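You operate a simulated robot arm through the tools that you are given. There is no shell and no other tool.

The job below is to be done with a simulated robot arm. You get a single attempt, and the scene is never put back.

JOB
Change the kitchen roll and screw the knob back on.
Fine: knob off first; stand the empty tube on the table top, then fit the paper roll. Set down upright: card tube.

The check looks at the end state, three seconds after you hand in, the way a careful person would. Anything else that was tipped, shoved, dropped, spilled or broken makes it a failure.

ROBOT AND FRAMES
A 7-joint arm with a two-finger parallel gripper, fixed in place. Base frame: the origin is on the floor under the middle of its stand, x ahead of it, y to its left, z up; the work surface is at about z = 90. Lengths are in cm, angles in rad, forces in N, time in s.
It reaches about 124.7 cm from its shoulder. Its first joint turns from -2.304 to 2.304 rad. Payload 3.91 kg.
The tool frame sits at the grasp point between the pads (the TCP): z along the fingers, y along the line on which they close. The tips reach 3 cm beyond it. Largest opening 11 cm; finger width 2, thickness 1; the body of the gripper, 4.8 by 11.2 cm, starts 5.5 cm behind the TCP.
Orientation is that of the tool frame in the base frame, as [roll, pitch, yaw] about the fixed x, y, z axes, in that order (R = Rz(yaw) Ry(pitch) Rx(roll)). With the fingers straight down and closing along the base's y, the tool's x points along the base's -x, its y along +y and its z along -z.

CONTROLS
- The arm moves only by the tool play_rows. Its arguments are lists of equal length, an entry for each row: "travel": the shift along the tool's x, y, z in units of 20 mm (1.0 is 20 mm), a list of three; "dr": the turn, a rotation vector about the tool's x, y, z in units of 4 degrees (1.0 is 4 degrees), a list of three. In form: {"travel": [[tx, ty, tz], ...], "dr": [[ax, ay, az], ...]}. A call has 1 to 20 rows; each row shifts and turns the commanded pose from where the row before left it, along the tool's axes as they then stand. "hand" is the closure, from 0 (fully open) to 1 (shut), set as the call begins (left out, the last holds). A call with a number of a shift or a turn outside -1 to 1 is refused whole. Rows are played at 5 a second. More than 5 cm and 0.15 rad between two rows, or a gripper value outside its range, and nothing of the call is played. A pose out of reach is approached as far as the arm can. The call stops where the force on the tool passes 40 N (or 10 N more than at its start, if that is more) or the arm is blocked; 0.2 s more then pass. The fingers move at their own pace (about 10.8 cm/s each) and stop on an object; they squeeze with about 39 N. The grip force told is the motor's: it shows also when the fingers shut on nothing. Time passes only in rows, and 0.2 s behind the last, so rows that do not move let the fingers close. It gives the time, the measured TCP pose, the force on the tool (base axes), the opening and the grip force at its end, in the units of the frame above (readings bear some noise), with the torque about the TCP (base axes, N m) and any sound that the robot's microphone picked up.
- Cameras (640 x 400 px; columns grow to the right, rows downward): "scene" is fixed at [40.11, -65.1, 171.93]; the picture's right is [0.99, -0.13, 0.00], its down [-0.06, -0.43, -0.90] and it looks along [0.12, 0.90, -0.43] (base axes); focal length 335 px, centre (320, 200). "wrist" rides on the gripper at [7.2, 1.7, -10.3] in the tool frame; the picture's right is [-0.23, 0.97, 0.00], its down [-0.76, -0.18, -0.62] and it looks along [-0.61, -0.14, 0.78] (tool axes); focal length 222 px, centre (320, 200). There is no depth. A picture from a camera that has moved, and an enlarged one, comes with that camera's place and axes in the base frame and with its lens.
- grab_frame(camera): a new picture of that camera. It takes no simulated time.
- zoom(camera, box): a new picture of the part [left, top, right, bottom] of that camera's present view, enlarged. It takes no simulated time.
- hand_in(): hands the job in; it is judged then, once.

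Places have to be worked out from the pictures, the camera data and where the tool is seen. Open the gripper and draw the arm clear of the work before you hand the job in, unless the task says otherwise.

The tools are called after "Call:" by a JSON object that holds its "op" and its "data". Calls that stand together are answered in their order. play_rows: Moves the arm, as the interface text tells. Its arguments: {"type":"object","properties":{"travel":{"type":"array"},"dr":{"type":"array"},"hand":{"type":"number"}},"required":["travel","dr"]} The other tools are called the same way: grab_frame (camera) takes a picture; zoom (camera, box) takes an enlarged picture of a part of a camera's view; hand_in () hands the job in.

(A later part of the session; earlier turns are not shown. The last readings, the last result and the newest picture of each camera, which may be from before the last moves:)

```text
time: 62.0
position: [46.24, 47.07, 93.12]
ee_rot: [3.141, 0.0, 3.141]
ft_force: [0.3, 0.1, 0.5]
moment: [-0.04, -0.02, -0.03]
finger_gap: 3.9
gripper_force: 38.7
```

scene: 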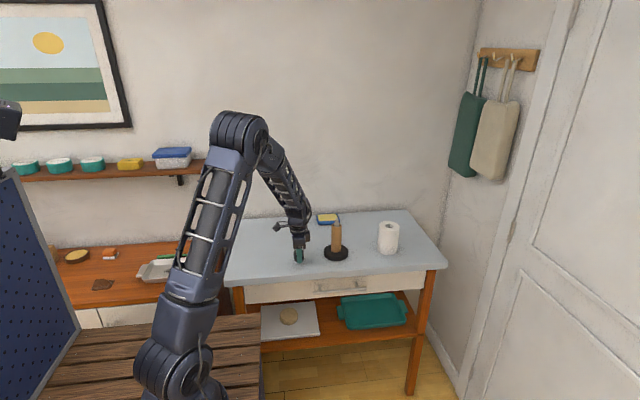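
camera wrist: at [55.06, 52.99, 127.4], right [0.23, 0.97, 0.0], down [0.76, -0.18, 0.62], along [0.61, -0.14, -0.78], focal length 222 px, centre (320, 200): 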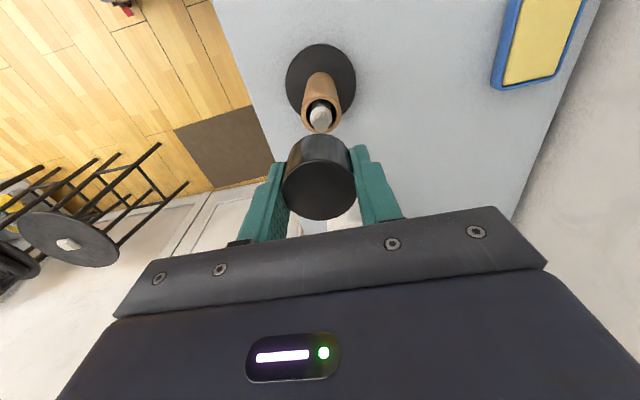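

Still no real contact. I take two more 0.5 mm steps.

Call:
{"op": "play_rows", "data": {"travel": [[0, 0, 0.025], [0, 0, 0.02], [0, 0, 0]], "dr": [[0, 0, 0], [0, 0, 0], [0, 0, 0]]}}

Call:
{"op": "zoom", "data": {"camera": "scene", "box": [285, 225, 325, 275]}}

```text
time: 62.8
position: [46.22, 47.08, 93.0]
ee_rot: [-3.141, 0.0, -3.141]
ft_force: [-0.5, 0.5, -0.2]
moment: [0.0, 0.0, 0.02]
finger_gap: 3.91
gripper_force: 39.0
```

```text
8.00 times, centred on (305, 250) of scene
camera zoom: at [40.11, -65.1, 171.93], right [0.99, -0.13, 0.0], down [-0.06, -0.43, -0.9], along [0.12, 0.9, -0.43], focal length 2683 px, centre (440, -200)
```

zoom: 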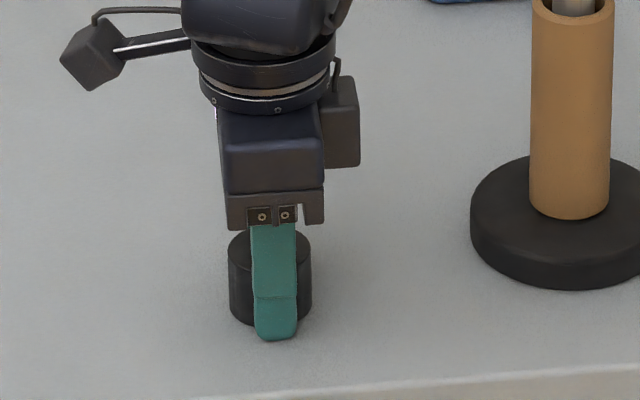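

The tips look about 1 mm above the table, with the knob bottom only slightly higher. I step down a little further until contact registers.

Call:
{"op": "play_rows", "data": {"travel": [[0, 0, 0.025], [0, 0, 0.025], [0, 0, 0]], "dr": [[0, 0, 0], [0, 0, 0], [0, 0, 0]]}}

```text
time: 63.6
position: [46.22, 47.03, 93.05]
ee_rot: [3.14, 0.002, -3.14]
ft_force: [0.5, -2.7, 17.4]
moment: [-0.52, 0.04, 0.21]
finger_gap: 3.89
gripper_force: 38.9
```

Contact at 17 N. I back off 0.6 mm to unload and then open.

Call:
{"op": "play_rows", "data": {"travel": [[0, 0, -0.03], [0, 0, 0], [0, 0, 0]], "dr": [[0, 0, 0], [0, 0, 0], [0, 0, 0]]}}

Call:
{"op": "play_rows", "data": {"travel": [[0, 0, 0], [0, 0, 0], [0, 0, 0], [0, 0, 0]], "dr": [[0, 0, 0], [0, 0, 0], [0, 0, 0], [0, 0, 0]], "hand": 0.4}}

Call:
{"op": "zoom", "data": {"camera": "scene", "box": [285, 225, 325, 275]}}

Call:
{"op": "grab_frame", "data": {"camera": "wrist"}}

```text
time: 64.4
position: [46.26, 47.09, 93.06]
ee_rot: [-3.141, -0.001, -3.141]
ft_force: [1.7, 0.3, 8.5]
moment: [-0.15, -0.06, 0.08]
finger_gap: 3.84
gripper_force: 39.0
```

```text
time: 65.4
position: [46.35, 47.1, 92.88]
ee_rot: [3.141, 0.001, -3.141]
ft_force: [-4.1, -0.1, 5.2]
moment: [-0.18, 0.11, -0.08]
finger_gap: 6.59
gripper_force: 0.1
```

```text
8.00 times, centred on (305, 250) of scene
camera zoom: at [40.11, -65.1, 171.93], right [0.99, -0.13, 0.0], down [-0.06, -0.43, -0.9], along [0.12, 0.9, -0.43], focal length 2683 px, centre (440, -200)
```

zoom: 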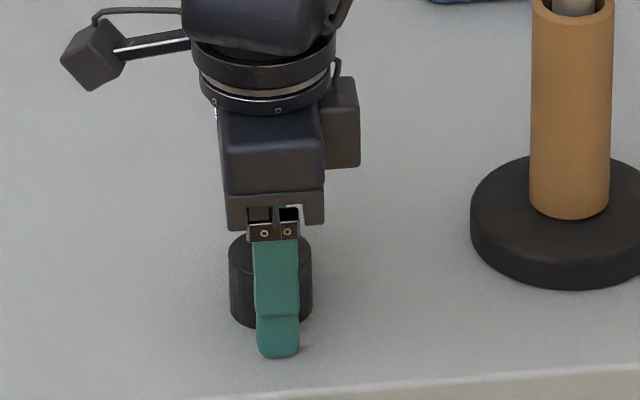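

```text
taken
camera wrist: at [39.05, 48.81, 103.43], right [0.23, 0.97, 0.0], down [0.76, -0.18, 0.62], along [0.61, -0.14, -0.78], focal length 222 px, centre (320, 200)
```

wrist: 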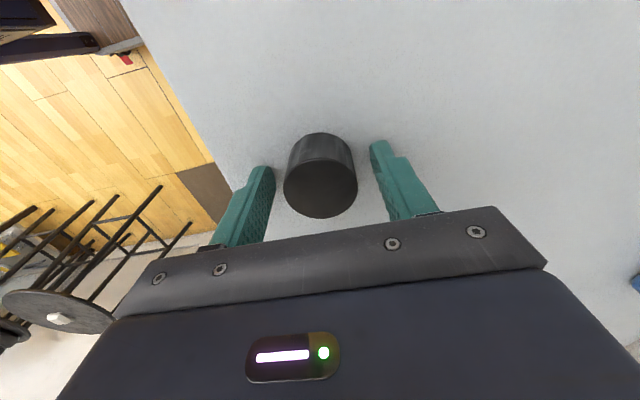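

The knob stands upright on the table at about (46.25, 47.05). I rise straight up, open fully once clear, and move over the holder to look at the tube.

Call:
{"op": "play_rows", "data": {"travel": [[0, 0, -0.2], [0, 0, -0.4], [0, 0, -0.6], [0, 0, -0.8], [0, 0, -1], [0, 0, -1], [0, 0, -1], [0, 0, -1], [0, 0, -1], [0, 0, -1], [0, 0, -1], [0, 0, -1], [0, 0, -1], [0, 0, -1]], "dr": [[0, 0, 0], [0, 0, 0], [0, 0, 0], [0, 0, 0], [0, 0, 0], [0, 0, 0], [0, 0, 0], [0, 0, 0], [0, 0, 0], [0, 0, 0], [0, 0, 0], [0, 0, 0], [0, 0, 0], [0, 0, 0]]}}

Call:
{"op": "play_rows", "data": {"travel": [[-0.8, 0.21, 0], [-0.8, 0.21, 0], [-0.8, 0.21, 0], [-0.8, 0.21, 0], [-0.8, 0.21, 0], [-0.8, 0.21, 0], [-0.8, 0.21, 0], [-0.8, 0.21, 0], [-0.8, 0.21, 0], [-0.78, 0.21, 0], [0, 0, 0]], "dr": [[0, 0, 0], [0, 0, 0], [0, 0, 0], [0, 0, 0], [0, 0, 0], [0, 0, 0], [0, 0, 0], [0, 0, 0], [0, 0, 0], [0, 0, 0], [0, 0, 0]], "hand": 0}}

Call:
{"op": "grab_frame", "data": {"camera": "wrist"}}

Call:
{"op": "zoom", "data": {"camera": "wrist", "box": [260, 20, 380, 150]}}

Call:
{"op": "zoom", "data": {"camera": "scene", "box": [280, 170, 420, 270]}}

```text
time: 68.4
position: [46.21, 47.16, 117.01]
ee_rot: [-3.141, 0.0, 3.141]
ft_force: [1.0, -0.1, -0.2]
moment: [0.01, 0.01, 0.03]
finger_gap: 6.59
gripper_force: 0.0
```

```text
time: 70.8
position: [62.16, 51.27, 116.81]
ee_rot: [-3.141, 0.0, 3.141]
ft_force: [-0.5, -0.1, 0.4]
moment: [-0.01, 0.01, 0.01]
finger_gap: 11.01
gripper_force: 0.0
```

```text
taken
camera wrist: at [55.11, 53.0, 127.32], right [0.23, 0.97, 0.0], down [0.76, -0.18, 0.62], along [0.61, -0.14, -0.78], focal length 222 px, centre (320, 200)
```

wrist: 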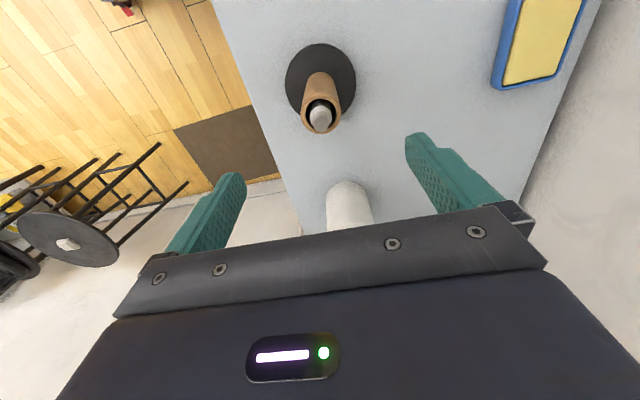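

```text
3.08 times, centred on (320, 85) of wrist
camera zoom: at [55.11, 53.0, 127.32], right [0.23, 0.97, 0.0], down [0.76, -0.18, 0.62], along [0.61, -0.14, -0.78], focal length 684 px, centre (320, 554)
```

zoom: 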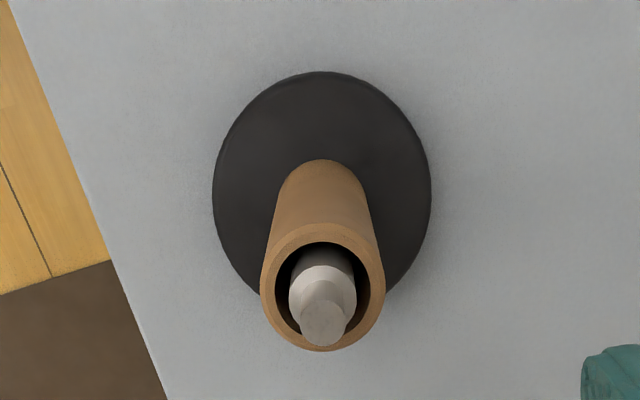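

```text
4.00 times, centred on (350, 220) of scene
camera zoom: at [40.11, -65.1, 171.93], right [0.99, -0.13, 0.0], down [-0.06, -0.43, -0.9], along [0.12, 0.9, -0.43], focal length 1342 px, centre (200, 120)
```

zoom: 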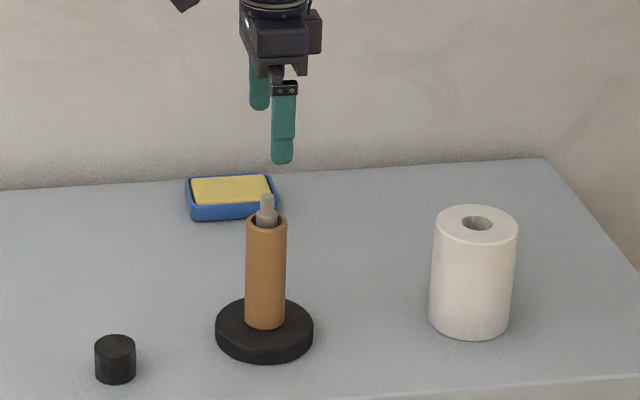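

The tube rim is centred near (62.35, 51.38), and the stud reaches z≈107.4, so the palm must stay above it (TCP ≥ 102.4). I trim x/y and descend with open fingers to TCP z≈102.6.

Call:
{"op": "play_rows", "data": {"travel": [[-0.05, 0.05, 0.6], [0, 0, 0.8], [0, 0, 0.8], [0, 0, 0.8], [0, 0, 0.8], [0, 0, 0.8], [0, 0, 0.8], [0, 0, 0.7], [0, 0, 0.5], [0, 0, 0.3], [0, 0, 0.2], [0, 0, 0]], "dr": [[0, 0, 0], [0, 0, 0], [0, 0, 0], [0, 0, 0], [0, 0, 0], [0, 0, 0], [0, 0, 0], [0, 0, 0], [0, 0, 0], [0, 0, 0], [0, 0, 0], [0, 0, 0]]}}

Call:
{"op": "grab_frame", "data": {"camera": "wrist"}}

Call:
{"op": "zoom", "data": {"camera": "scene", "box": [310, 190, 360, 270]}}

```text
time: 73.4
position: [62.09, 51.43, 102.69]
ee_rot: [3.141, 0.0, 3.141]
ft_force: [0.9, -0.7, 0.8]
moment: [0.0, 0.0, 0.01]
finger_gap: 11.0
gripper_force: 0.1
```

```text
taken
camera wrist: at [55.03, 53.17, 113.21], right [0.23, 0.97, 0.0], down [0.76, -0.18, 0.62], along [0.61, -0.14, -0.78], focal length 222 px, centre (320, 200)
```

wrist: 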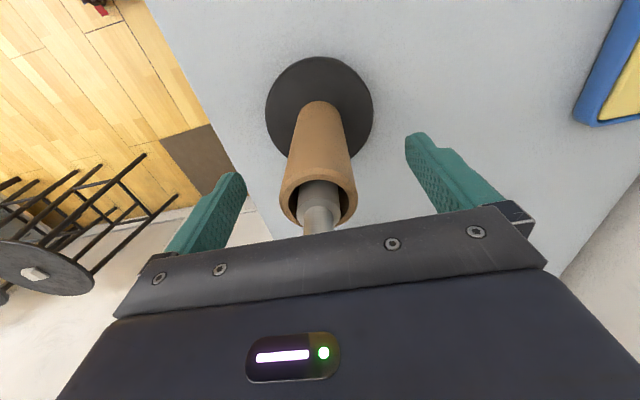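

```text
5.00 times, centred on (335, 230) of scene
camera zoom: at [40.11, -65.1, 171.93], right [0.99, -0.13, 0.0], down [-0.06, -0.43, -0.9], along [0.12, 0.9, -0.43], focal length 1677 px, centre (245, 50)
```

zoom: 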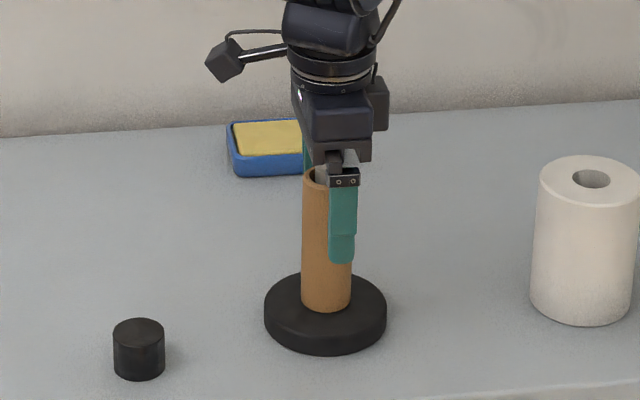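

The tube is centred between the fingers and the palm clears the stud. I close on the tube.

Call:
{"op": "play_rows", "data": {"travel": [[0, 0, 0], [0, 0, 0], [0, 0, 0], [0, 0, 0], [0, 0, 0], [0, 0, 0]], "dr": [[0, 0, 0], [0, 0, 0], [0, 0, 0], [0, 0, 0], [0, 0, 0], [0, 0, 0]], "hand": 1}}

Call:
{"op": "zoom", "data": {"camera": "scene", "box": [310, 190, 360, 270]}}

```text
time: 74.8
position: [62.21, 51.43, 102.78]
ee_rot: [3.141, 0.0, -3.141]
ft_force: [0.7, 0.4, 0.6]
moment: [-0.02, 0.01, -0.01]
finger_gap: 4.11
gripper_force: 38.8
```

```text
5.00 times, centred on (335, 230) of scene
camera zoom: at [40.11, -65.1, 171.93], right [0.99, -0.13, 0.0], down [-0.06, -0.43, -0.9], along [0.12, 0.9, -0.43], focal length 1677 px, centre (245, 50)
```

zoom: 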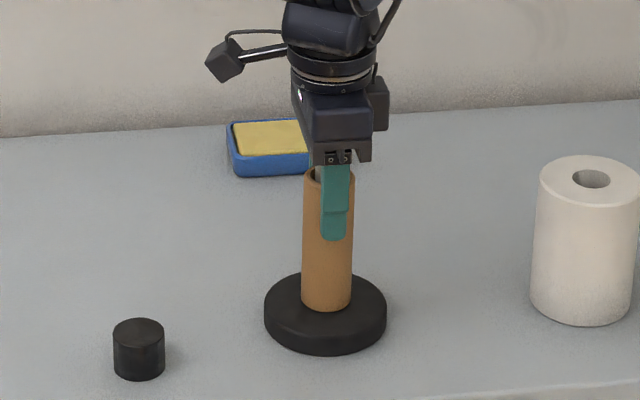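

The tube is gripped (gap 4.11) with no side load. I lift it straight up slowly, watching the force.

Call:
{"op": "play_rows", "data": {"travel": [[0, 0, -0.1], [0, 0, -0.2], [0, 0, -0.3], [0, 0, -0.4], [0, 0, -0.5], [0, 0, 0]], "dr": [[0, 0, 0], [0, 0, 0], [0, 0, 0], [0, 0, 0], [0, 0, 0], [0, 0, 0]]}}

Call:
{"op": "zoom", "data": {"camera": "scene", "box": [310, 190, 360, 270]}}

```text
time: 76.2
position: [62.29, 51.38, 105.94]
ee_rot: [-3.141, -0.001, -3.141]
ft_force: [-0.3, -0.6, -0.2]
moment: [-0.01, 0.04, 0.0]
finger_gap: 4.08
gripper_force: 39.2
```

```text
5.00 times, centred on (335, 230) of scene
camera zoom: at [40.11, -65.1, 171.93], right [0.99, -0.13, 0.0], down [-0.06, -0.43, -0.9], along [0.12, 0.9, -0.43], focal length 1677 px, centre (245, 50)
```

zoom: 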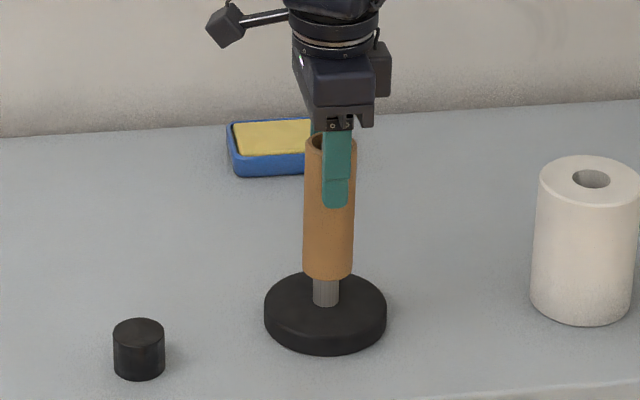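

The tube slides up cleanly off the spindle. I lift another 14.6 cm so its bottom clears the stud.

Call:
{"op": "play_rows", "data": {"travel": [[0, 0, -0.5], [0, 0, -0.6], [0, 0, -0.6], [0, 0, -0.6], [0, 0, -0.6], [0, 0, -0.6], [0, 0, -0.6], [0, 0, -0.6], [0, 0, -0.6], [0, 0, -0.6], [0, 0, -0.6], [0, 0, -0.5], [0, 0, -0.3], [0, 0, 0]], "dr": [[0, 0, 0], [0, 0, 0], [0, 0, 0], [0, 0, 0], [0, 0, 0], [0, 0, 0], [0, 0, 0], [0, 0, 0], [0, 0, 0], [0, 0, 0], [0, 0, 0], [0, 0, 0], [0, 0, 0], [0, 0, 0]]}}

Call:
{"op": "zoom", "data": {"camera": "scene", "box": [280, 150, 400, 270]}}

```text
time: 79.2
position: [62.19, 51.44, 120.49]
ee_rot: [3.14, 0.0, -3.141]
ft_force: [0.4, 0.3, 0.1]
moment: [-0.02, -0.01, -0.04]
finger_gap: 4.09
gripper_force: 38.9
```

```text
3.33 times, centred on (340, 210) of scene
camera zoom: at [40.11, -65.1, 171.93], right [0.99, -0.13, 0.0], down [-0.06, -0.43, -0.9], along [0.12, 0.9, -0.43], focal length 1118 px, centre (253, 167)
```

zoom: 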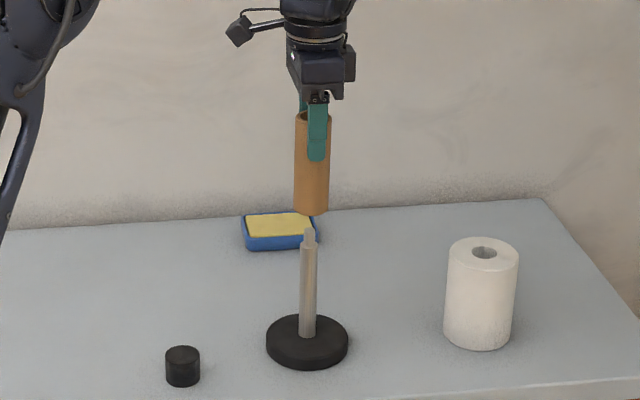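

The tube bottom clears the stud by about 2.5 cm. I carry it to the free left-rear area near (46, 66) and lower to about 2 cm above the table.

Call:
{"op": "play_rows", "data": {"travel": [[0.81, 0.73, 0], [0.81, 0.73, 0], [0.81, 0.73, 0], [0.81, 0.73, 0], [0.81, 0.73, 0], [0.81, 0.73, 0], [0.81, 0.73, 0], [0.81, 0.73, 0], [0.81, 0.73, 0], [0.81, 0.73, 0], [0, 0, 0]], "dr": [[0, 0, 0], [0, 0, 0], [0, 0, 0], [0, 0, 0], [0, 0, 0], [0, 0, 0], [0, 0, 0], [0, 0, 0], [0, 0, 0], [0, 0, 0], [0, 0, 0]]}}

Call:
{"op": "play_rows", "data": {"travel": [[0, 0, 0.6], [0, 0, 0.8], [0, 0, 0.8], [0, 0, 0.8], [0, 0, 0.8], [0, 0, 0.8], [0, 0, 0.8], [0, 0, 0.8], [0, 0, 0.8], [0, 0, 0.8], [0, 0, 0.7], [0, 0, 0.4], [0, 0, 0]], "dr": [[0, 0, 0], [0, 0, 0], [0, 0, 0], [0, 0, 0], [0, 0, 0], [0, 0, 0], [0, 0, 0], [0, 0, 0], [0, 0, 0], [0, 0, 0], [0, 0, 0], [0, 0, 0], [0, 0, 0]]}}

Call:
{"op": "zoom", "data": {"camera": "scene", "box": [240, 180, 360, 280]}}

Call:
{"op": "grab_frame", "data": {"camera": "wrist"}}

```text
time: 81.6
position: [46.2, 65.92, 120.28]
ee_rot: [3.141, 0.001, 3.142]
ft_force: [-0.5, -0.2, -0.5]
moment: [-0.05, 0.01, 0.03]
finger_gap: 4.05
gripper_force: 39.5
```

```text
time: 84.4
position: [46.05, 66.04, 102.54]
ee_rot: [-3.14, 0.001, -3.141]
ft_force: [0.7, -0.2, -0.3]
moment: [0.0, 0.02, -0.01]
finger_gap: 4.07
gripper_force: 39.1
```

```text
4.00 times, centred on (300, 230) of scene
camera zoom: at [40.11, -65.1, 171.93], right [0.99, -0.13, 0.0], down [-0.06, -0.43, -0.9], along [0.12, 0.9, -0.43], focal length 1342 px, centre (400, 80)
```

zoom: 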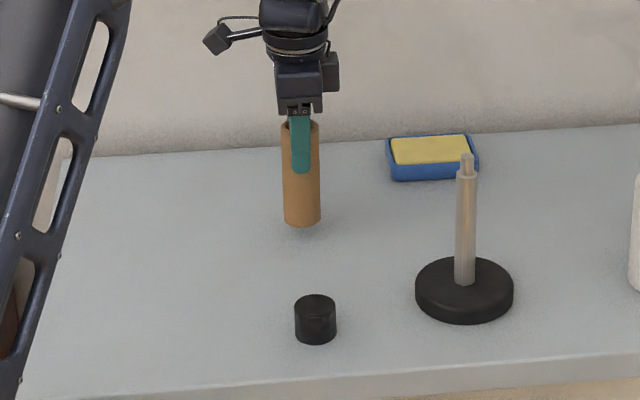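

```text
taken
camera wrist: at [38.92, 67.76, 113.05], right [0.23, 0.97, 0.0], down [0.76, -0.18, 0.62], along [0.61, -0.14, -0.78], focal length 222 px, centre (320, 200)
```

wrist: 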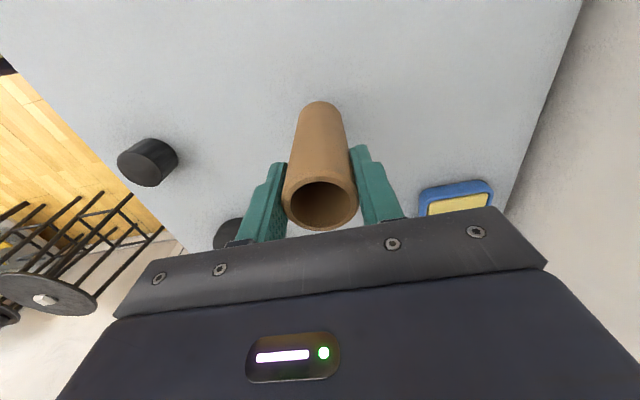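

The tube hangs upright about 2 cm above the table. I lower in 2 mm then 1 mm steps toward contact.

Call:
{"op": "play_rows", "data": {"travel": [[0, 0, 0.15], [0, 0, 0.15], [0, 0, 0.1], [0, 0, 0.1], [0, 0, 0.1], [0, 0, 0.05], [0, 0, 0]], "dr": [[0, 0, 0], [0, 0, 0], [0, 0, 0], [0, 0, 0], [0, 0, 0], [0, 0, 0], [0, 0, 0]]}}

Call:
{"op": "zoom", "data": {"camera": "scene", "box": [280, 200, 340, 260]}}

```text
time: 86.0
position: [46.18, 65.92, 101.24]
ee_rot: [-3.14, 0.0, -3.14]
ft_force: [-0.3, -0.6, 0.0]
moment: [0.02, -0.01, 0.0]
finger_gap: 4.06
gripper_force: 38.5
```

```text
6.67 times, centred on (310, 230) of scene
camera zoom: at [40.11, -65.1, 171.93], right [0.99, -0.13, 0.0], down [-0.06, -0.43, -0.9], along [0.12, 0.9, -0.43], focal length 2236 px, centre (387, 0)
```

zoom: 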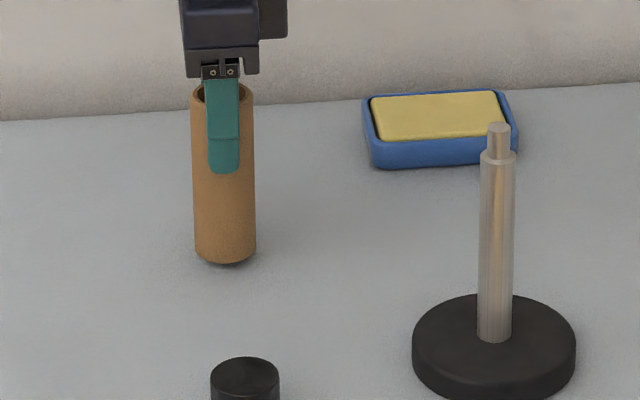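

Still no contact at z=101.24. I continue down with 0.5–1 mm steps.

Call:
{"op": "play_rows", "data": {"travel": [[0, 0, 0.05], [0, 0, 0.05], [0, 0, 0.05], [0, 0, 0.05], [0, 0, 0]], "dr": [[0, 0, 0], [0, 0, 0], [0, 0, 0], [0, 0, 0], [0, 0, 0]]}}

```text
time: 87.2
position: [46.06, 66.07, 100.96]
ee_rot: [-3.141, -0.002, 3.14]
ft_force: [-0.4, -0.6, 1.4]
moment: [-0.04, -0.01, 0.0]
finger_gap: 4.06
gripper_force: 39.6
```

Call:
{"op": "play_rows", "data": {"travel": [[0, 0, 0.025], [0, 0, 0.025], [0, 0, 0]], "dr": [[0, 0, 0], [0, 0, 0], [0, 0, 0]]}}

Call:
{"op": "zoom", "data": {"camera": "scene", "box": [280, 200, 340, 260]}}

```text
time: 88.0
position: [46.1, 66.05, 100.78]
ee_rot: [3.141, 0.002, 3.141]
ft_force: [-0.1, 0.6, 0.2]
moment: [0.01, -0.03, 0.01]
finger_gap: 4.08
gripper_force: 39.4
```

```text
6.67 times, centred on (310, 230) of scene
camera zoom: at [40.11, -65.1, 171.93], right [0.99, -0.13, 0.0], down [-0.06, -0.43, -0.9], along [0.12, 0.9, -0.43], focal length 2236 px, centre (387, 0)
```

zoom: 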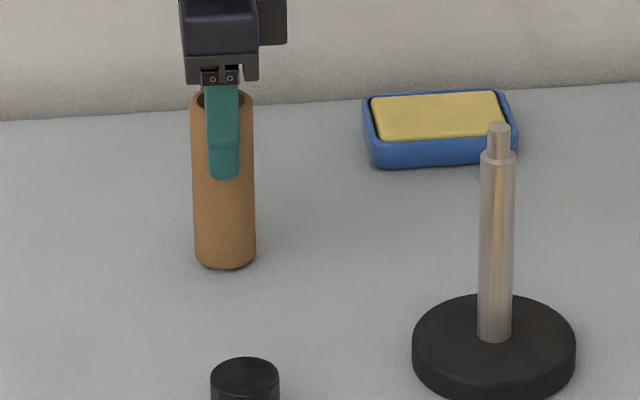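

No contact yet; the bottom appears within a few millimetres of the surface. I step down further.

Call:
{"op": "play_rows", "data": {"travel": [[0, 0, 0.025], [0, 0, 0.025], [0, 0, 0.025], [0, 0, 0]], "dr": [[0, 0, 0], [0, 0, 0], [0, 0, 0], [0, 0, 0]]}}

```text
time: 89.0
position: [46.13, 66.06, 100.52]
ee_rot: [3.141, -0.001, 3.141]
ft_force: [0.0, 0.3, -0.5]
moment: [0.0, 0.03, -0.01]
finger_gap: 4.06
gripper_force: 38.8
```

Call:
{"op": "play_rows", "data": {"travel": [[0, 0, 0.025], [0, 0, 0.025], [0, 0, 0.025], [0, 0, 0]], "dr": [[0, 0, 0], [0, 0, 0], [0, 0, 0], [0, 0, 0]]}}

Call:
{"op": "zoom", "data": {"camera": "scene", "box": [280, 200, 340, 260]}}

```text
time: 90.0
position: [46.1, 65.99, 100.64]
ee_rot: [3.14, 0.003, 3.142]
ft_force: [0.0, -2.1, 17.8]
moment: [-0.22, -0.39, -0.01]
finger_gap: 4.08
gripper_force: 39.0
```

```text
6.67 times, centred on (310, 230) of scene
camera zoom: at [40.11, -65.1, 171.93], right [0.99, -0.13, 0.0], down [-0.06, -0.43, -0.9], along [0.12, 0.9, -0.43], focal length 2236 px, centre (387, 0)
```

zoom: 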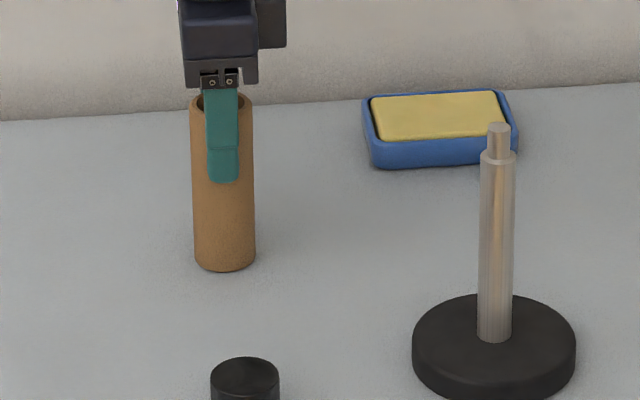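

The tube now touches the table at 18 N. I back off 0.7 mm to unload and open the fingers.

Call:
{"op": "play_rows", "data": {"travel": [[0, 0, -0.035], [0, 0, 0], [0, 0, 0]], "dr": [[0, 0, 0], [0, 0, 0], [0, 0, 0]]}}

Call:
{"op": "play_rows", "data": {"travel": [[0, 0, 0], [0, 0, 0], [0, 0, 0], [0, 0, 0], [0, 0, 0]], "dr": [[0, 0, 0], [0, 0, 0], [0, 0, 0], [0, 0, 0], [0, 0, 0]], "hand": 0.2}}

Call:
{"op": "zoom", "data": {"camera": "scene", "box": [280, 200, 340, 260]}}

Call:
{"op": "grab_frame", "data": {"camera": "wrist"}}

```text
time: 90.8
position: [46.05, 66.08, 100.52]
ee_rot: [3.14, 0.001, -3.141]
ft_force: [-0.7, 2.7, 17.7]
moment: [0.08, -0.3, 0.02]
finger_gap: 4.05
gripper_force: 38.5
```

```text
time: 92.0
position: [46.04, 65.96, 100.46]
ee_rot: [-3.142, -0.001, -3.141]
ft_force: [0.3, 0.1, 0.9]
moment: [-0.03, -0.01, 0.03]
finger_gap: 8.79
gripper_force: 0.1
```

```text
6.67 times, centred on (310, 230) of scene
camera zoom: at [40.11, -65.1, 171.93], right [0.99, -0.13, 0.0], down [-0.06, -0.43, -0.9], along [0.12, 0.9, -0.43], focal length 2236 px, centre (387, 0)
```

zoom: 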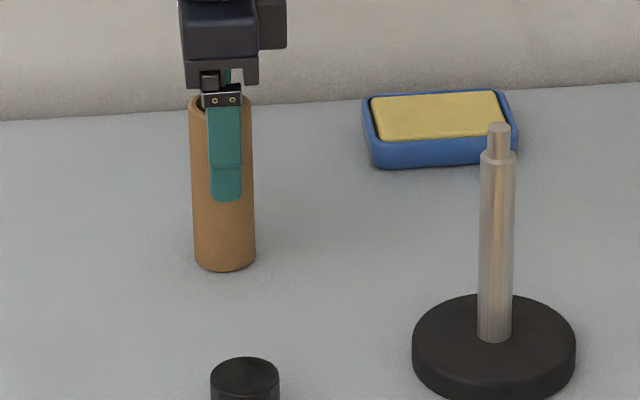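

```text
taken
camera wrist: at [38.96, 67.78, 110.91], right [0.23, 0.97, 0.0], down [0.76, -0.18, 0.62], along [0.61, -0.14, -0.78], focal length 222 px, centre (320, 200)
```

wrist: 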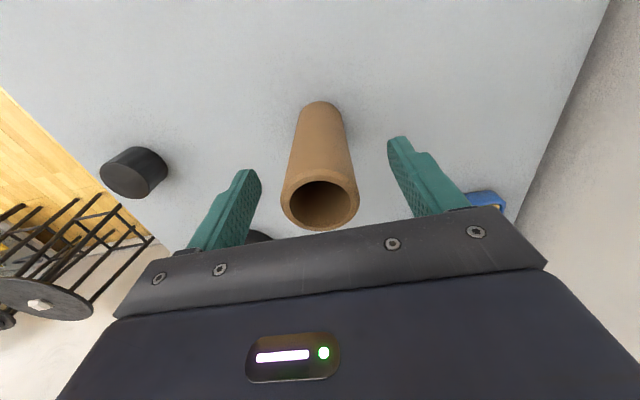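

The tube stands upright and free at (46, 66). I rise straight up and travel over the roll near (85, 52) at a safe height.

Call:
{"op": "play_rows", "data": {"travel": [[0, 0, -0.2], [0, 0, -0.4], [0, 0, -0.7], [0, 0, -0.8], [0, 0, -1], [0, 0, -1], [0, 0, -1], [0, 0, -1], [0, 0, -1], [0, 0, -1], [0, 0, -1], [0, 0, -0.8], [0, 0, 0]], "dr": [[0, 0, 0], [0, 0, 0], [0, 0, 0], [0, 0, 0], [0, 0, 0], [0, 0, 0], [0, 0, 0], [0, 0, 0], [0, 0, 0], [0, 0, 0], [0, 0, 0], [0, 0, 0], [0, 0, 0]]}}

Call:
{"op": "play_rows", "data": {"travel": [[-0.95, -0.35, 0], [-0.97, -0.35, 0], [-0.97, -0.35, 0], [-0.97, -0.35, 0], [-0.97, -0.35, 0], [-0.97, -0.35, 0], [-0.97, -0.35, 0], [-0.97, -0.35, 0], [-0.97, -0.35, 0], [-0.97, -0.35, 0], [-0.97, -0.35, 0], [-0.97, -0.35, 0], [-0.97, -0.35, 0], [-0.97, -0.35, 0], [-0.97, -0.35, 0], [-0.97, -0.35, 0], [-0.97, -0.35, 0], [-0.97, -0.35, 0], [-0.97, -0.35, 0], [-0.97, -0.35, 0]], "dr": [[0, 0, 0], [0, 0, 0], [0, 0, 0], [0, 0, 0], [0, 0, 0], [0, 0, 0], [0, 0, 0], [0, 0, 0], [0, 0, 0], [0, 0, 0], [0, 0, 0], [0, 0, 0], [0, 0, 0], [0, 0, 0], [0, 0, 0], [0, 0, 0], [0, 0, 0], [0, 0, 0], [0, 0, 0], [0, 0, 0]], "hand": 0}}

Call:
{"op": "grab_frame", "data": {"camera": "wrist"}}

Call:
{"op": "zoom", "data": {"camera": "wrist", "box": [250, 10, 390, 150]}}

Call:
{"op": "grab_frame", "data": {"camera": "scene"}}

```text
time: 94.8
position: [46.12, 65.95, 120.33]
ee_rot: [3.141, -0.001, -3.14]
ft_force: [0.3, 0.1, 0.6]
moment: [0.0, -0.04, 0.0]
finger_gap: 8.81
gripper_force: 0.0
```

```text
time: 99.0
position: [84.83, 52.1, 120.42]
ee_rot: [-3.141, 0.0, -3.141]
ft_force: [0.1, 0.1, 0.3]
moment: [0.01, -0.04, -0.01]
finger_gap: 10.98
gripper_force: 0.1
```

```text
taken
camera wrist: at [77.69, 53.81, 130.84], right [0.23, 0.97, 0.0], down [0.76, -0.18, 0.62], along [0.61, -0.14, -0.78], focal length 222 px, centre (320, 200)
```

wrist: 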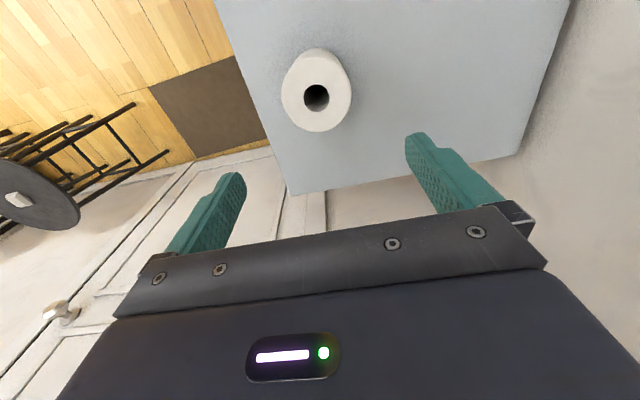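

```text
2.86 times, centred on (320, 80) of wrist
camera zoom: at [77.69, 53.81, 130.84], right [0.23, 0.97, 0.0], down [0.76, -0.18, 0.62], along [0.61, -0.14, -0.78], focal length 635 px, centre (320, 543)
```

zoom: 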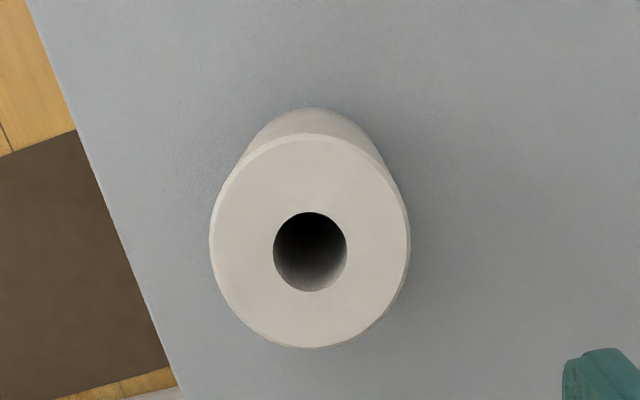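

```text
taken
```

scene: 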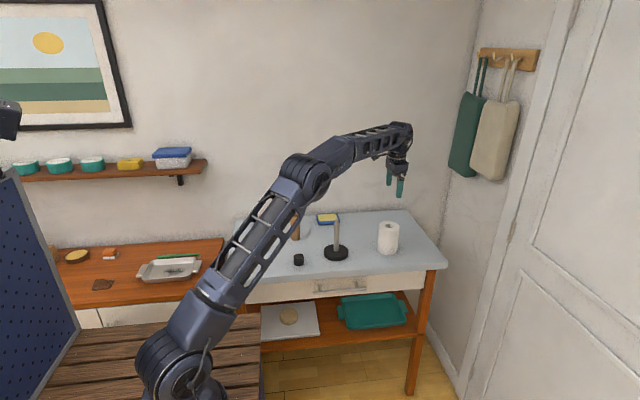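

The roll's hole is at about (84.75, 51.7), with a diameter of about 8.65. I trim y by −0.33 cm and descend to TCP z≈107.5, with the tips still above the roll, to verify the alignment.

Call:
{"op": "play_rows", "data": {"travel": [[0.04, -0.165, 0.6], [0, 0, 0.8], [0, 0, 0.8], [0, 0, 0.8], [0, 0, 0.8], [0, 0, 0.8], [0, 0, 0.8], [0, 0, 0.7], [0, 0, 0.35], [0, 0, 0]], "dr": [[0, 0, 0], [0, 0, 0], [0, 0, 0], [0, 0, 0], [0, 0, 0], [0, 0, 0], [0, 0, 0], [0, 0, 0], [0, 0, 0], [0, 0, 0]]}}

Call:
{"op": "grab_frame", "data": {"camera": "wrist"}}

Call:
{"op": "zoom", "data": {"camera": "scene", "box": [350, 180, 430, 270]}}

```text
time: 101.2
position: [84.69, 51.66, 107.42]
ee_rot: [3.141, 0.001, 3.141]
ft_force: [-0.2, -0.1, -0.3]
moment: [0.0, -0.05, 0.02]
finger_gap: 11.01
gripper_force: 0.0
```

```text
taken
camera wrist: at [77.6, 53.36, 117.9], right [0.23, 0.97, 0.0], down [0.76, -0.18, 0.62], along [0.61, -0.14, -0.78], focal length 222 px, centre (320, 200)
```

wrist: 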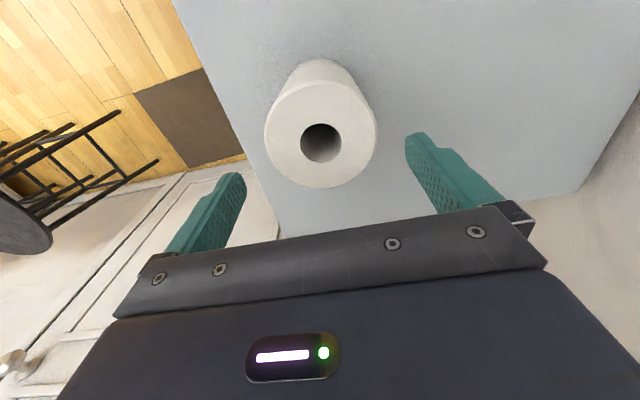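

```text
4.44 times, centred on (390, 225) of scene
camera zoom: at [40.11, -65.1, 171.93], right [0.99, -0.13, 0.0], down [-0.06, -0.43, -0.9], along [0.12, 0.9, -0.43], focal length 1490 px, centre (9, 89)
```

zoom: 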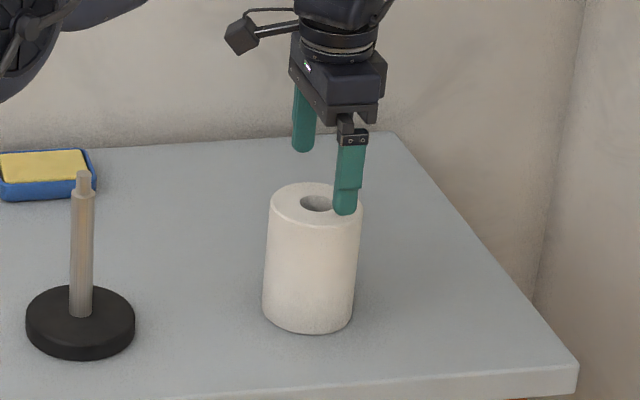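

Alignment is excellent: the hole is at (321, 143) against an expected (320, 144). I descend to TCP z≈100.4 so the fingers straddle the top 4 cm of the roll.

Call:
{"op": "play_rows", "data": {"travel": [[0, 0, 0.4], [0, 0, 0.4], [0, 0, 0.4], [0, 0, 0.4], [0, 0, 0.4], [0, 0, 0.4], [0, 0, 0.4], [0, 0, 0.4], [0, 0, 0.3], [0, 0, 0]], "dr": [[0, 0, 0], [0, 0, 0], [0, 0, 0], [0, 0, 0], [0, 0, 0], [0, 0, 0], [0, 0, 0], [0, 0, 0], [0, 0, 0], [0, 0, 0]]}}

Call:
{"op": "grab_frame", "data": {"camera": "wrist"}}

Call:
{"op": "zoom", "data": {"camera": "scene", "box": [350, 180, 430, 270]}}

```text
time: 103.4
position: [84.99, 51.59, 100.44]
ee_rot: [-3.14, 0.0, 3.141]
ft_force: [-0.3, 0.2, -0.9]
moment: [-0.01, 0.03, 0.0]
finger_gap: 11.02
gripper_force: 0.1
```

```text
taken
camera wrist: at [77.73, 53.39, 110.9], right [0.23, 0.97, 0.0], down [0.76, -0.18, 0.62], along [0.61, -0.14, -0.78], focal length 222 px, centre (320, 200)
```

wrist: 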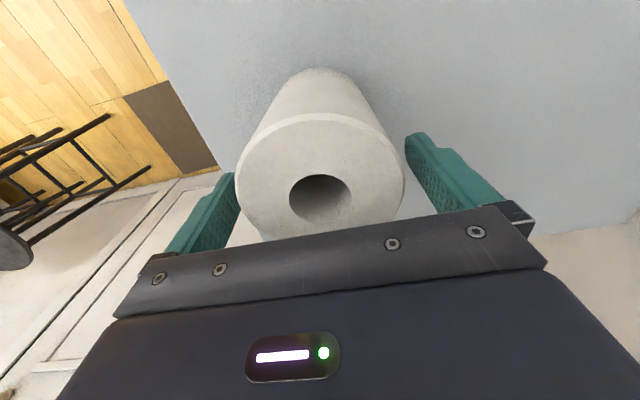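

```text
4.44 times, centred on (390, 225) of scene
camera zoom: at [40.11, -65.1, 171.93], right [0.99, -0.13, 0.0], down [-0.06, -0.43, -0.9], along [0.12, 0.9, -0.43], focal length 1490 px, centre (9, 89)
```

zoom: 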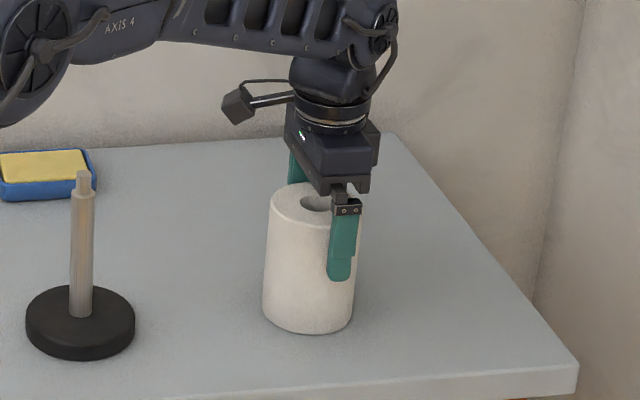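

The roll is centred between the fingers. I close on it.

Call:
{"op": "play_rows", "data": {"travel": [[0, 0, 0], [0, 0, 0], [0, 0, 0], [0, 0, 0], [0, 0, 0], [0, 0, 0]], "dr": [[0, 0, 0], [0, 0, 0], [0, 0, 0], [0, 0, 0], [0, 0, 0], [0, 0, 0]], "hand": 1}}

Call:
{"op": "play_rows", "data": {"travel": [[0, 0, -0.1], [0, 0, -0.2], [0, 0, -0.3], [0, 0, -0.4], [0, 0, 0]], "dr": [[0, 0, 0], [0, 0, 0], [0, 0, 0], [0, 0, 0], [0, 0, 0]]}}

Call:
{"op": "grab_frame", "data": {"camera": "wrist"}}

Call:
{"op": "zoom", "data": {"camera": "scene", "box": [350, 180, 430, 270]}}

```text
time: 104.8
position: [84.91, 51.66, 100.49]
ee_rot: [-3.141, 0.001, 3.141]
ft_force: [-0.5, 0.8, 0.7]
moment: [0.01, -0.03, 0.0]
finger_gap: 9.18
gripper_force: 39.0
```

```text
time: 106.0
position: [84.88, 51.66, 102.38]
ee_rot: [3.141, 0.001, 3.142]
ft_force: [0.2, -0.2, -1.2]
moment: [-0.03, 0.0, -0.01]
finger_gap: 9.18
gripper_force: 38.6
```

```text
taken
camera wrist: at [77.74, 53.37, 112.92], right [0.23, 0.97, 0.0], down [0.76, -0.18, 0.62], along [0.61, -0.14, -0.78], focal length 222 px, centre (320, 200)
```

wrist: 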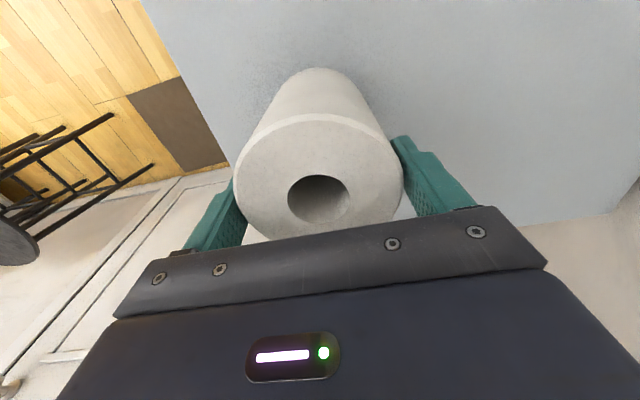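

```text
4.44 times, centred on (390, 225) of scene
camera zoom: at [40.11, -65.1, 171.93], right [0.99, -0.13, 0.0], down [-0.06, -0.43, -0.9], along [0.12, 0.9, -0.43], focal length 1490 px, centre (9, 89)
```

zoom: 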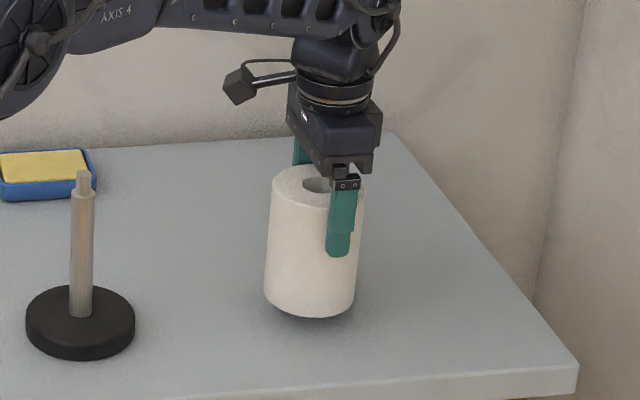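

The roll is held (diameter 9.2) and lifts freely. I raise it so its bottom clears the stud, then move above the holder at about (62.18, 51.33).

Call:
{"op": "play_rows", "data": {"travel": [[0, 0, -0.5], [0, 0, -0.8], [0, 0, -0.8], [0, 0, -0.8], [0, 0, -0.8], [0, 0, -0.8], [0, 0, -0.8], [0, 0, -0.8], [0, 0, -0.8], [0, 0, -0.8], [0, 0, -0.8], [0, 0, -0.7], [0, 0, -0.3], [0, 0, 0]], "dr": [[0, 0, 0], [0, 0, 0], [0, 0, 0], [0, 0, 0], [0, 0, 0], [0, 0, 0], [0, 0, 0], [0, 0, 0], [0, 0, 0], [0, 0, 0], [0, 0, 0], [0, 0, 0], [0, 0, 0], [0, 0, 0]]}}

Call:
{"op": "play_rows", "data": {"travel": [[0.4, -0.01, 0], [0.8, -0.01, 0], [0.8, -0.01, 0], [0.8, -0.01, 0], [0.8, -0.01, 0], [0.8, -0.01, 0], [0.8, -0.01, 0], [0.8, -0.01, 0], [0.8, -0.01, 0], [0.8, -0.01, 0], [0.8, -0.01, 0], [0.8, -0.01, 0], [0.8, -0.01, 0], [0.8, -0.01, 0], [0.55, -0.02, 0], [0, 0, 0], [0, 0, 0]], "dr": [[0, 0, 0], [0, 0, 0], [0, 0, 0], [0, 0, 0], [0, 0, 0], [0, 0, 0], [0, 0, 0], [0, 0, 0], [0, 0, 0], [0, 0, 0], [0, 0, 0], [0, 0, 0], [0, 0, 0], [0, 0, 0], [0, 0, 0], [0, 0, 0], [0, 0, 0]]}}

Call:
{"op": "zoom", "data": {"camera": "scene", "box": [285, 155, 385, 270]}}

Call:
{"op": "grab_frame", "data": {"camera": "wrist"}}

```text
time: 109.0
position: [84.9, 51.53, 121.53]
ee_rot: [3.141, 0.001, -3.141]
ft_force: [-0.2, 0.6, -0.9]
moment: [0.02, 0.04, -0.01]
finger_gap: 9.17
gripper_force: 39.0
```

```text
time: 112.6
position: [62.11, 51.29, 121.31]
ee_rot: [-3.142, -0.001, 3.14]
ft_force: [0.2, 0.7, -1.3]
moment: [-0.01, 0.04, 0.02]
finger_gap: 9.16
gripper_force: 38.8
```

```text
3.48 times, centred on (335, 212) of scene
camera zoom: at [40.11, -65.1, 171.93], right [0.99, -0.13, 0.0], down [-0.06, -0.43, -0.9], along [0.12, 0.9, -0.43], focal length 1166 px, centre (268, 156)
```

zoom: 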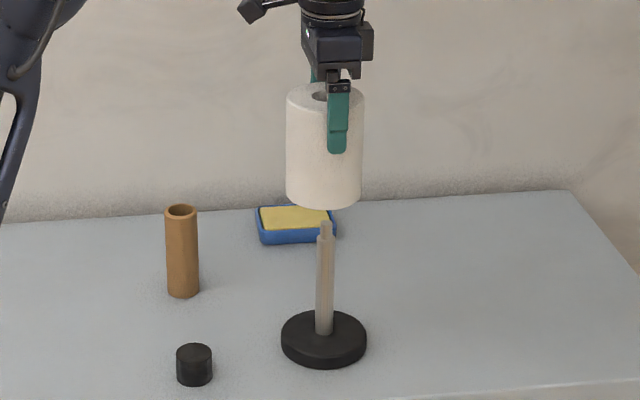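

```text
taken
camera wrist: at [54.92, 53.03, 131.77], right [0.23, 0.97, 0.0], down [0.76, -0.18, 0.62], along [0.61, -0.14, -0.78], focal length 222 px, centre (320, 200)
```

wrist: 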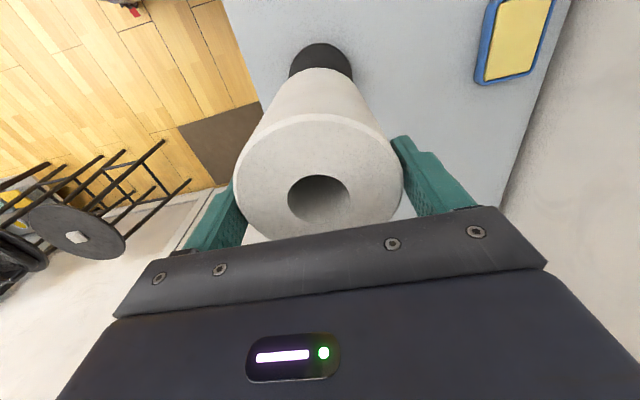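

I compare the roll axis with the spindle axis at higher zoom before lowering.

Call:
{"op": "zoom", "data": {"camera": "scene", "box": [315, 175, 355, 225]}}

Call:
{"op": "zoom", "data": {"camera": "scene", "box": [315, 212, 355, 262]}}

Call:
{"op": "zoom", "data": {"camera": "wrist", "box": [260, 30, 380, 130]}}

```text
8.00 times, centred on (335, 200) of scene
camera zoom: at [40.11, -65.1, 171.93], right [0.99, -0.13, 0.0], down [-0.06, -0.43, -0.9], along [0.12, 0.9, -0.43], focal length 2683 px, centre (200, 200)
```

zoom: 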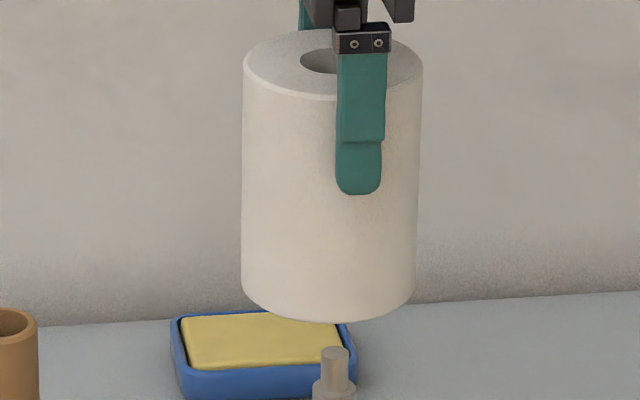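

```text
8.00 times, centred on (335, 237) of scene
camera zoom: at [40.11, -65.1, 171.93], right [0.99, -0.13, 0.0], down [-0.06, -0.43, -0.9], along [0.12, 0.9, -0.43], focal length 2683 px, centre (200, -96)
```

zoom: 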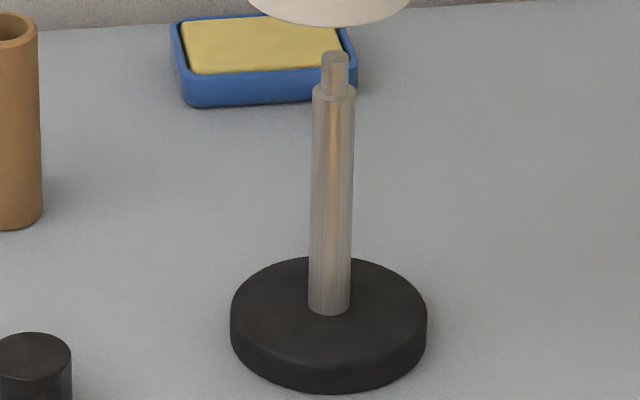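

```text
4.00 times, centred on (320, 80) of wrist
camera zoom: at [54.92, 53.03, 131.77], right [0.23, 0.97, 0.0], down [0.76, -0.18, 0.62], along [0.61, -0.14, -0.78], focal length 888 px, centre (320, 680)
```

zoom: 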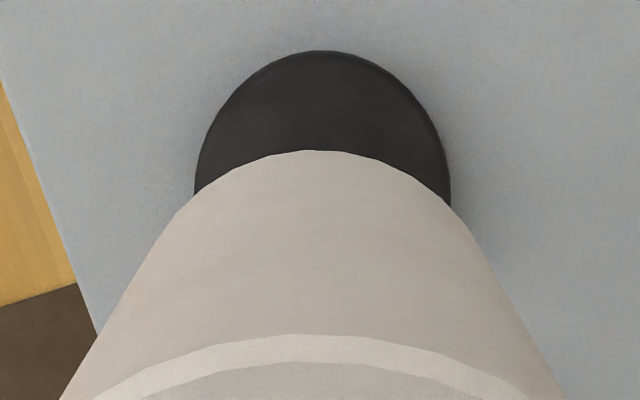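

The scene zoom shows the roll axis about 10 px, or roughly 0.47 cm, left of the spindle axis (−x), while y looks aligned in the wrist view. I shift +0.45 cm in x and re-measure.

Call:
{"op": "play_rows", "data": {"travel": [[-0.1, 0, 0], [-0.125, 0, 0], [0, 0, 0]], "dr": [[0, 0, 0], [0, 0, 0], [0, 0, 0]]}}

Call:
{"op": "zoom", "data": {"camera": "scene", "box": [315, 175, 355, 225]}}

Call:
{"op": "zoom", "data": {"camera": "wrist", "box": [260, 30, 380, 130]}}

Call:
{"op": "zoom", "data": {"camera": "wrist", "box": [220, 100, 420, 250]}}

```text
time: 113.4
position: [62.47, 51.22, 121.35]
ee_rot: [3.14, -0.002, -3.141]
ft_force: [-0.2, 0.8, -1.0]
moment: [0.04, 0.02, 0.03]
finger_gap: 9.15
gripper_force: 38.7
```

```text
8.00 times, centred on (335, 200) of scene
camera zoom: at [40.11, -65.1, 171.93], right [0.99, -0.13, 0.0], down [-0.06, -0.43, -0.9], along [0.12, 0.9, -0.43], focal length 2683 px, centre (200, 200)
```

zoom: 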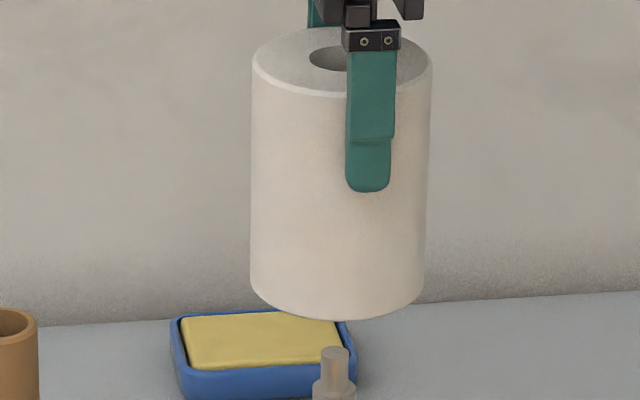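

```text
4.00 times, centred on (320, 80) of wrist
camera zoom: at [55.37, 53.08, 131.85], right [0.23, 0.97, 0.0], down [0.76, -0.18, 0.62], along [0.61, -0.14, -0.78], focal length 888 px, centre (320, 680)
```

zoom: 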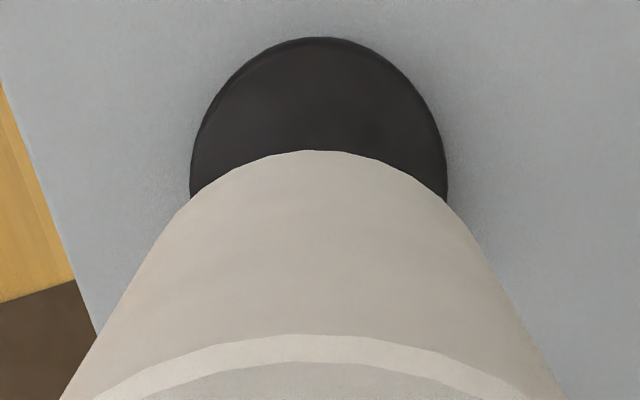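

```text
2.67 times, centred on (320, 175) of wrist
camera zoom: at [55.37, 53.08, 131.85], right [0.23, 0.97, 0.0], down [0.76, -0.18, 0.62], along [0.61, -0.14, -0.78], focal length 592 px, centre (320, 267)
```

zoom: 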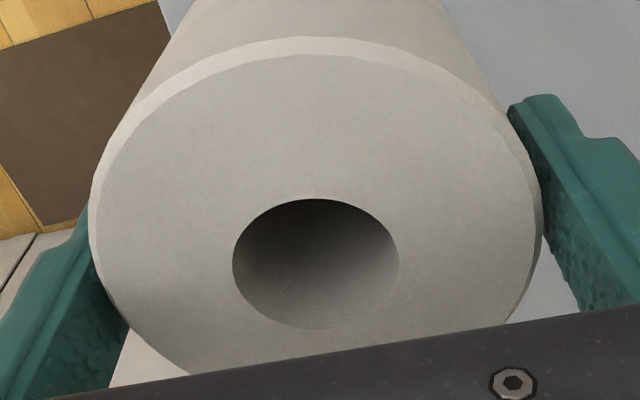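

The roll axis now matches the spindle axis within a pixel in x and about 0.05 cm in y. I lower slowly over the stud and spindle top, watching forces.

Call:
{"op": "play_rows", "data": {"travel": [[0, 0, 0.3], [0, 0, 0.3], [0, 0, 0.3], [0, 0, 0.3], [0, 0, 0.25], [0, 0, 0.25], [0, 0, 0.25], [0, 0, 0.25], [0, 0, 0]], "dr": [[0, 0, 0], [0, 0, 0], [0, 0, 0], [0, 0, 0], [0, 0, 0], [0, 0, 0], [0, 0, 0], [0, 0, 0], [0, 0, 0]]}}

Call:
{"op": "zoom", "data": {"camera": "scene", "box": [310, 180, 370, 265]}}

Call:
{"op": "zoom", "data": {"camera": "wrist", "box": [220, 100, 420, 250]}}

```text
time: 115.4
position: [62.36, 51.38, 116.97]
ee_rot: [3.141, 0.0, 3.141]
ft_force: [1.2, -0.3, -1.2]
moment: [-0.01, -0.02, 0.03]
finger_gap: 9.14
gripper_force: 39.1
```

```text
4.71 times, centred on (340, 222) of scene
camera zoom: at [40.11, -65.1, 171.93], right [0.99, -0.13, 0.0], down [-0.06, -0.43, -0.9], along [0.12, 0.9, -0.43], focal length 1578 px, centre (226, 94)
```

zoom: 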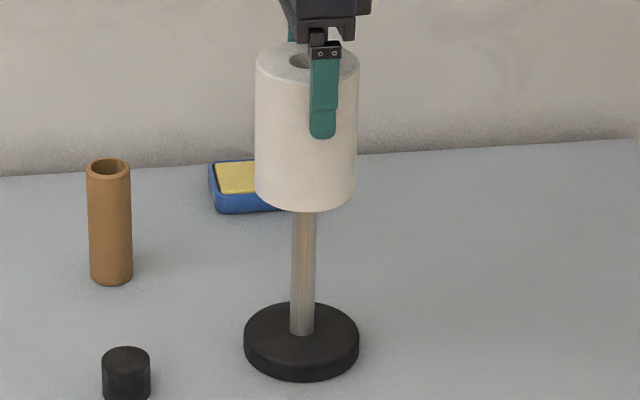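

```text
2.67 times, centred on (320, 175) of wrist
camera zoom: at [55.34, 53.08, 127.42], right [0.23, 0.97, 0.0], down [0.76, -0.18, 0.62], along [0.61, -0.14, -0.78], focal length 592 px, centre (320, 267)
```

zoom: 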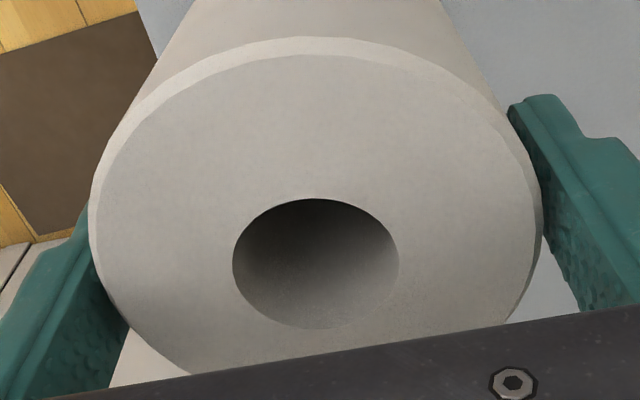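

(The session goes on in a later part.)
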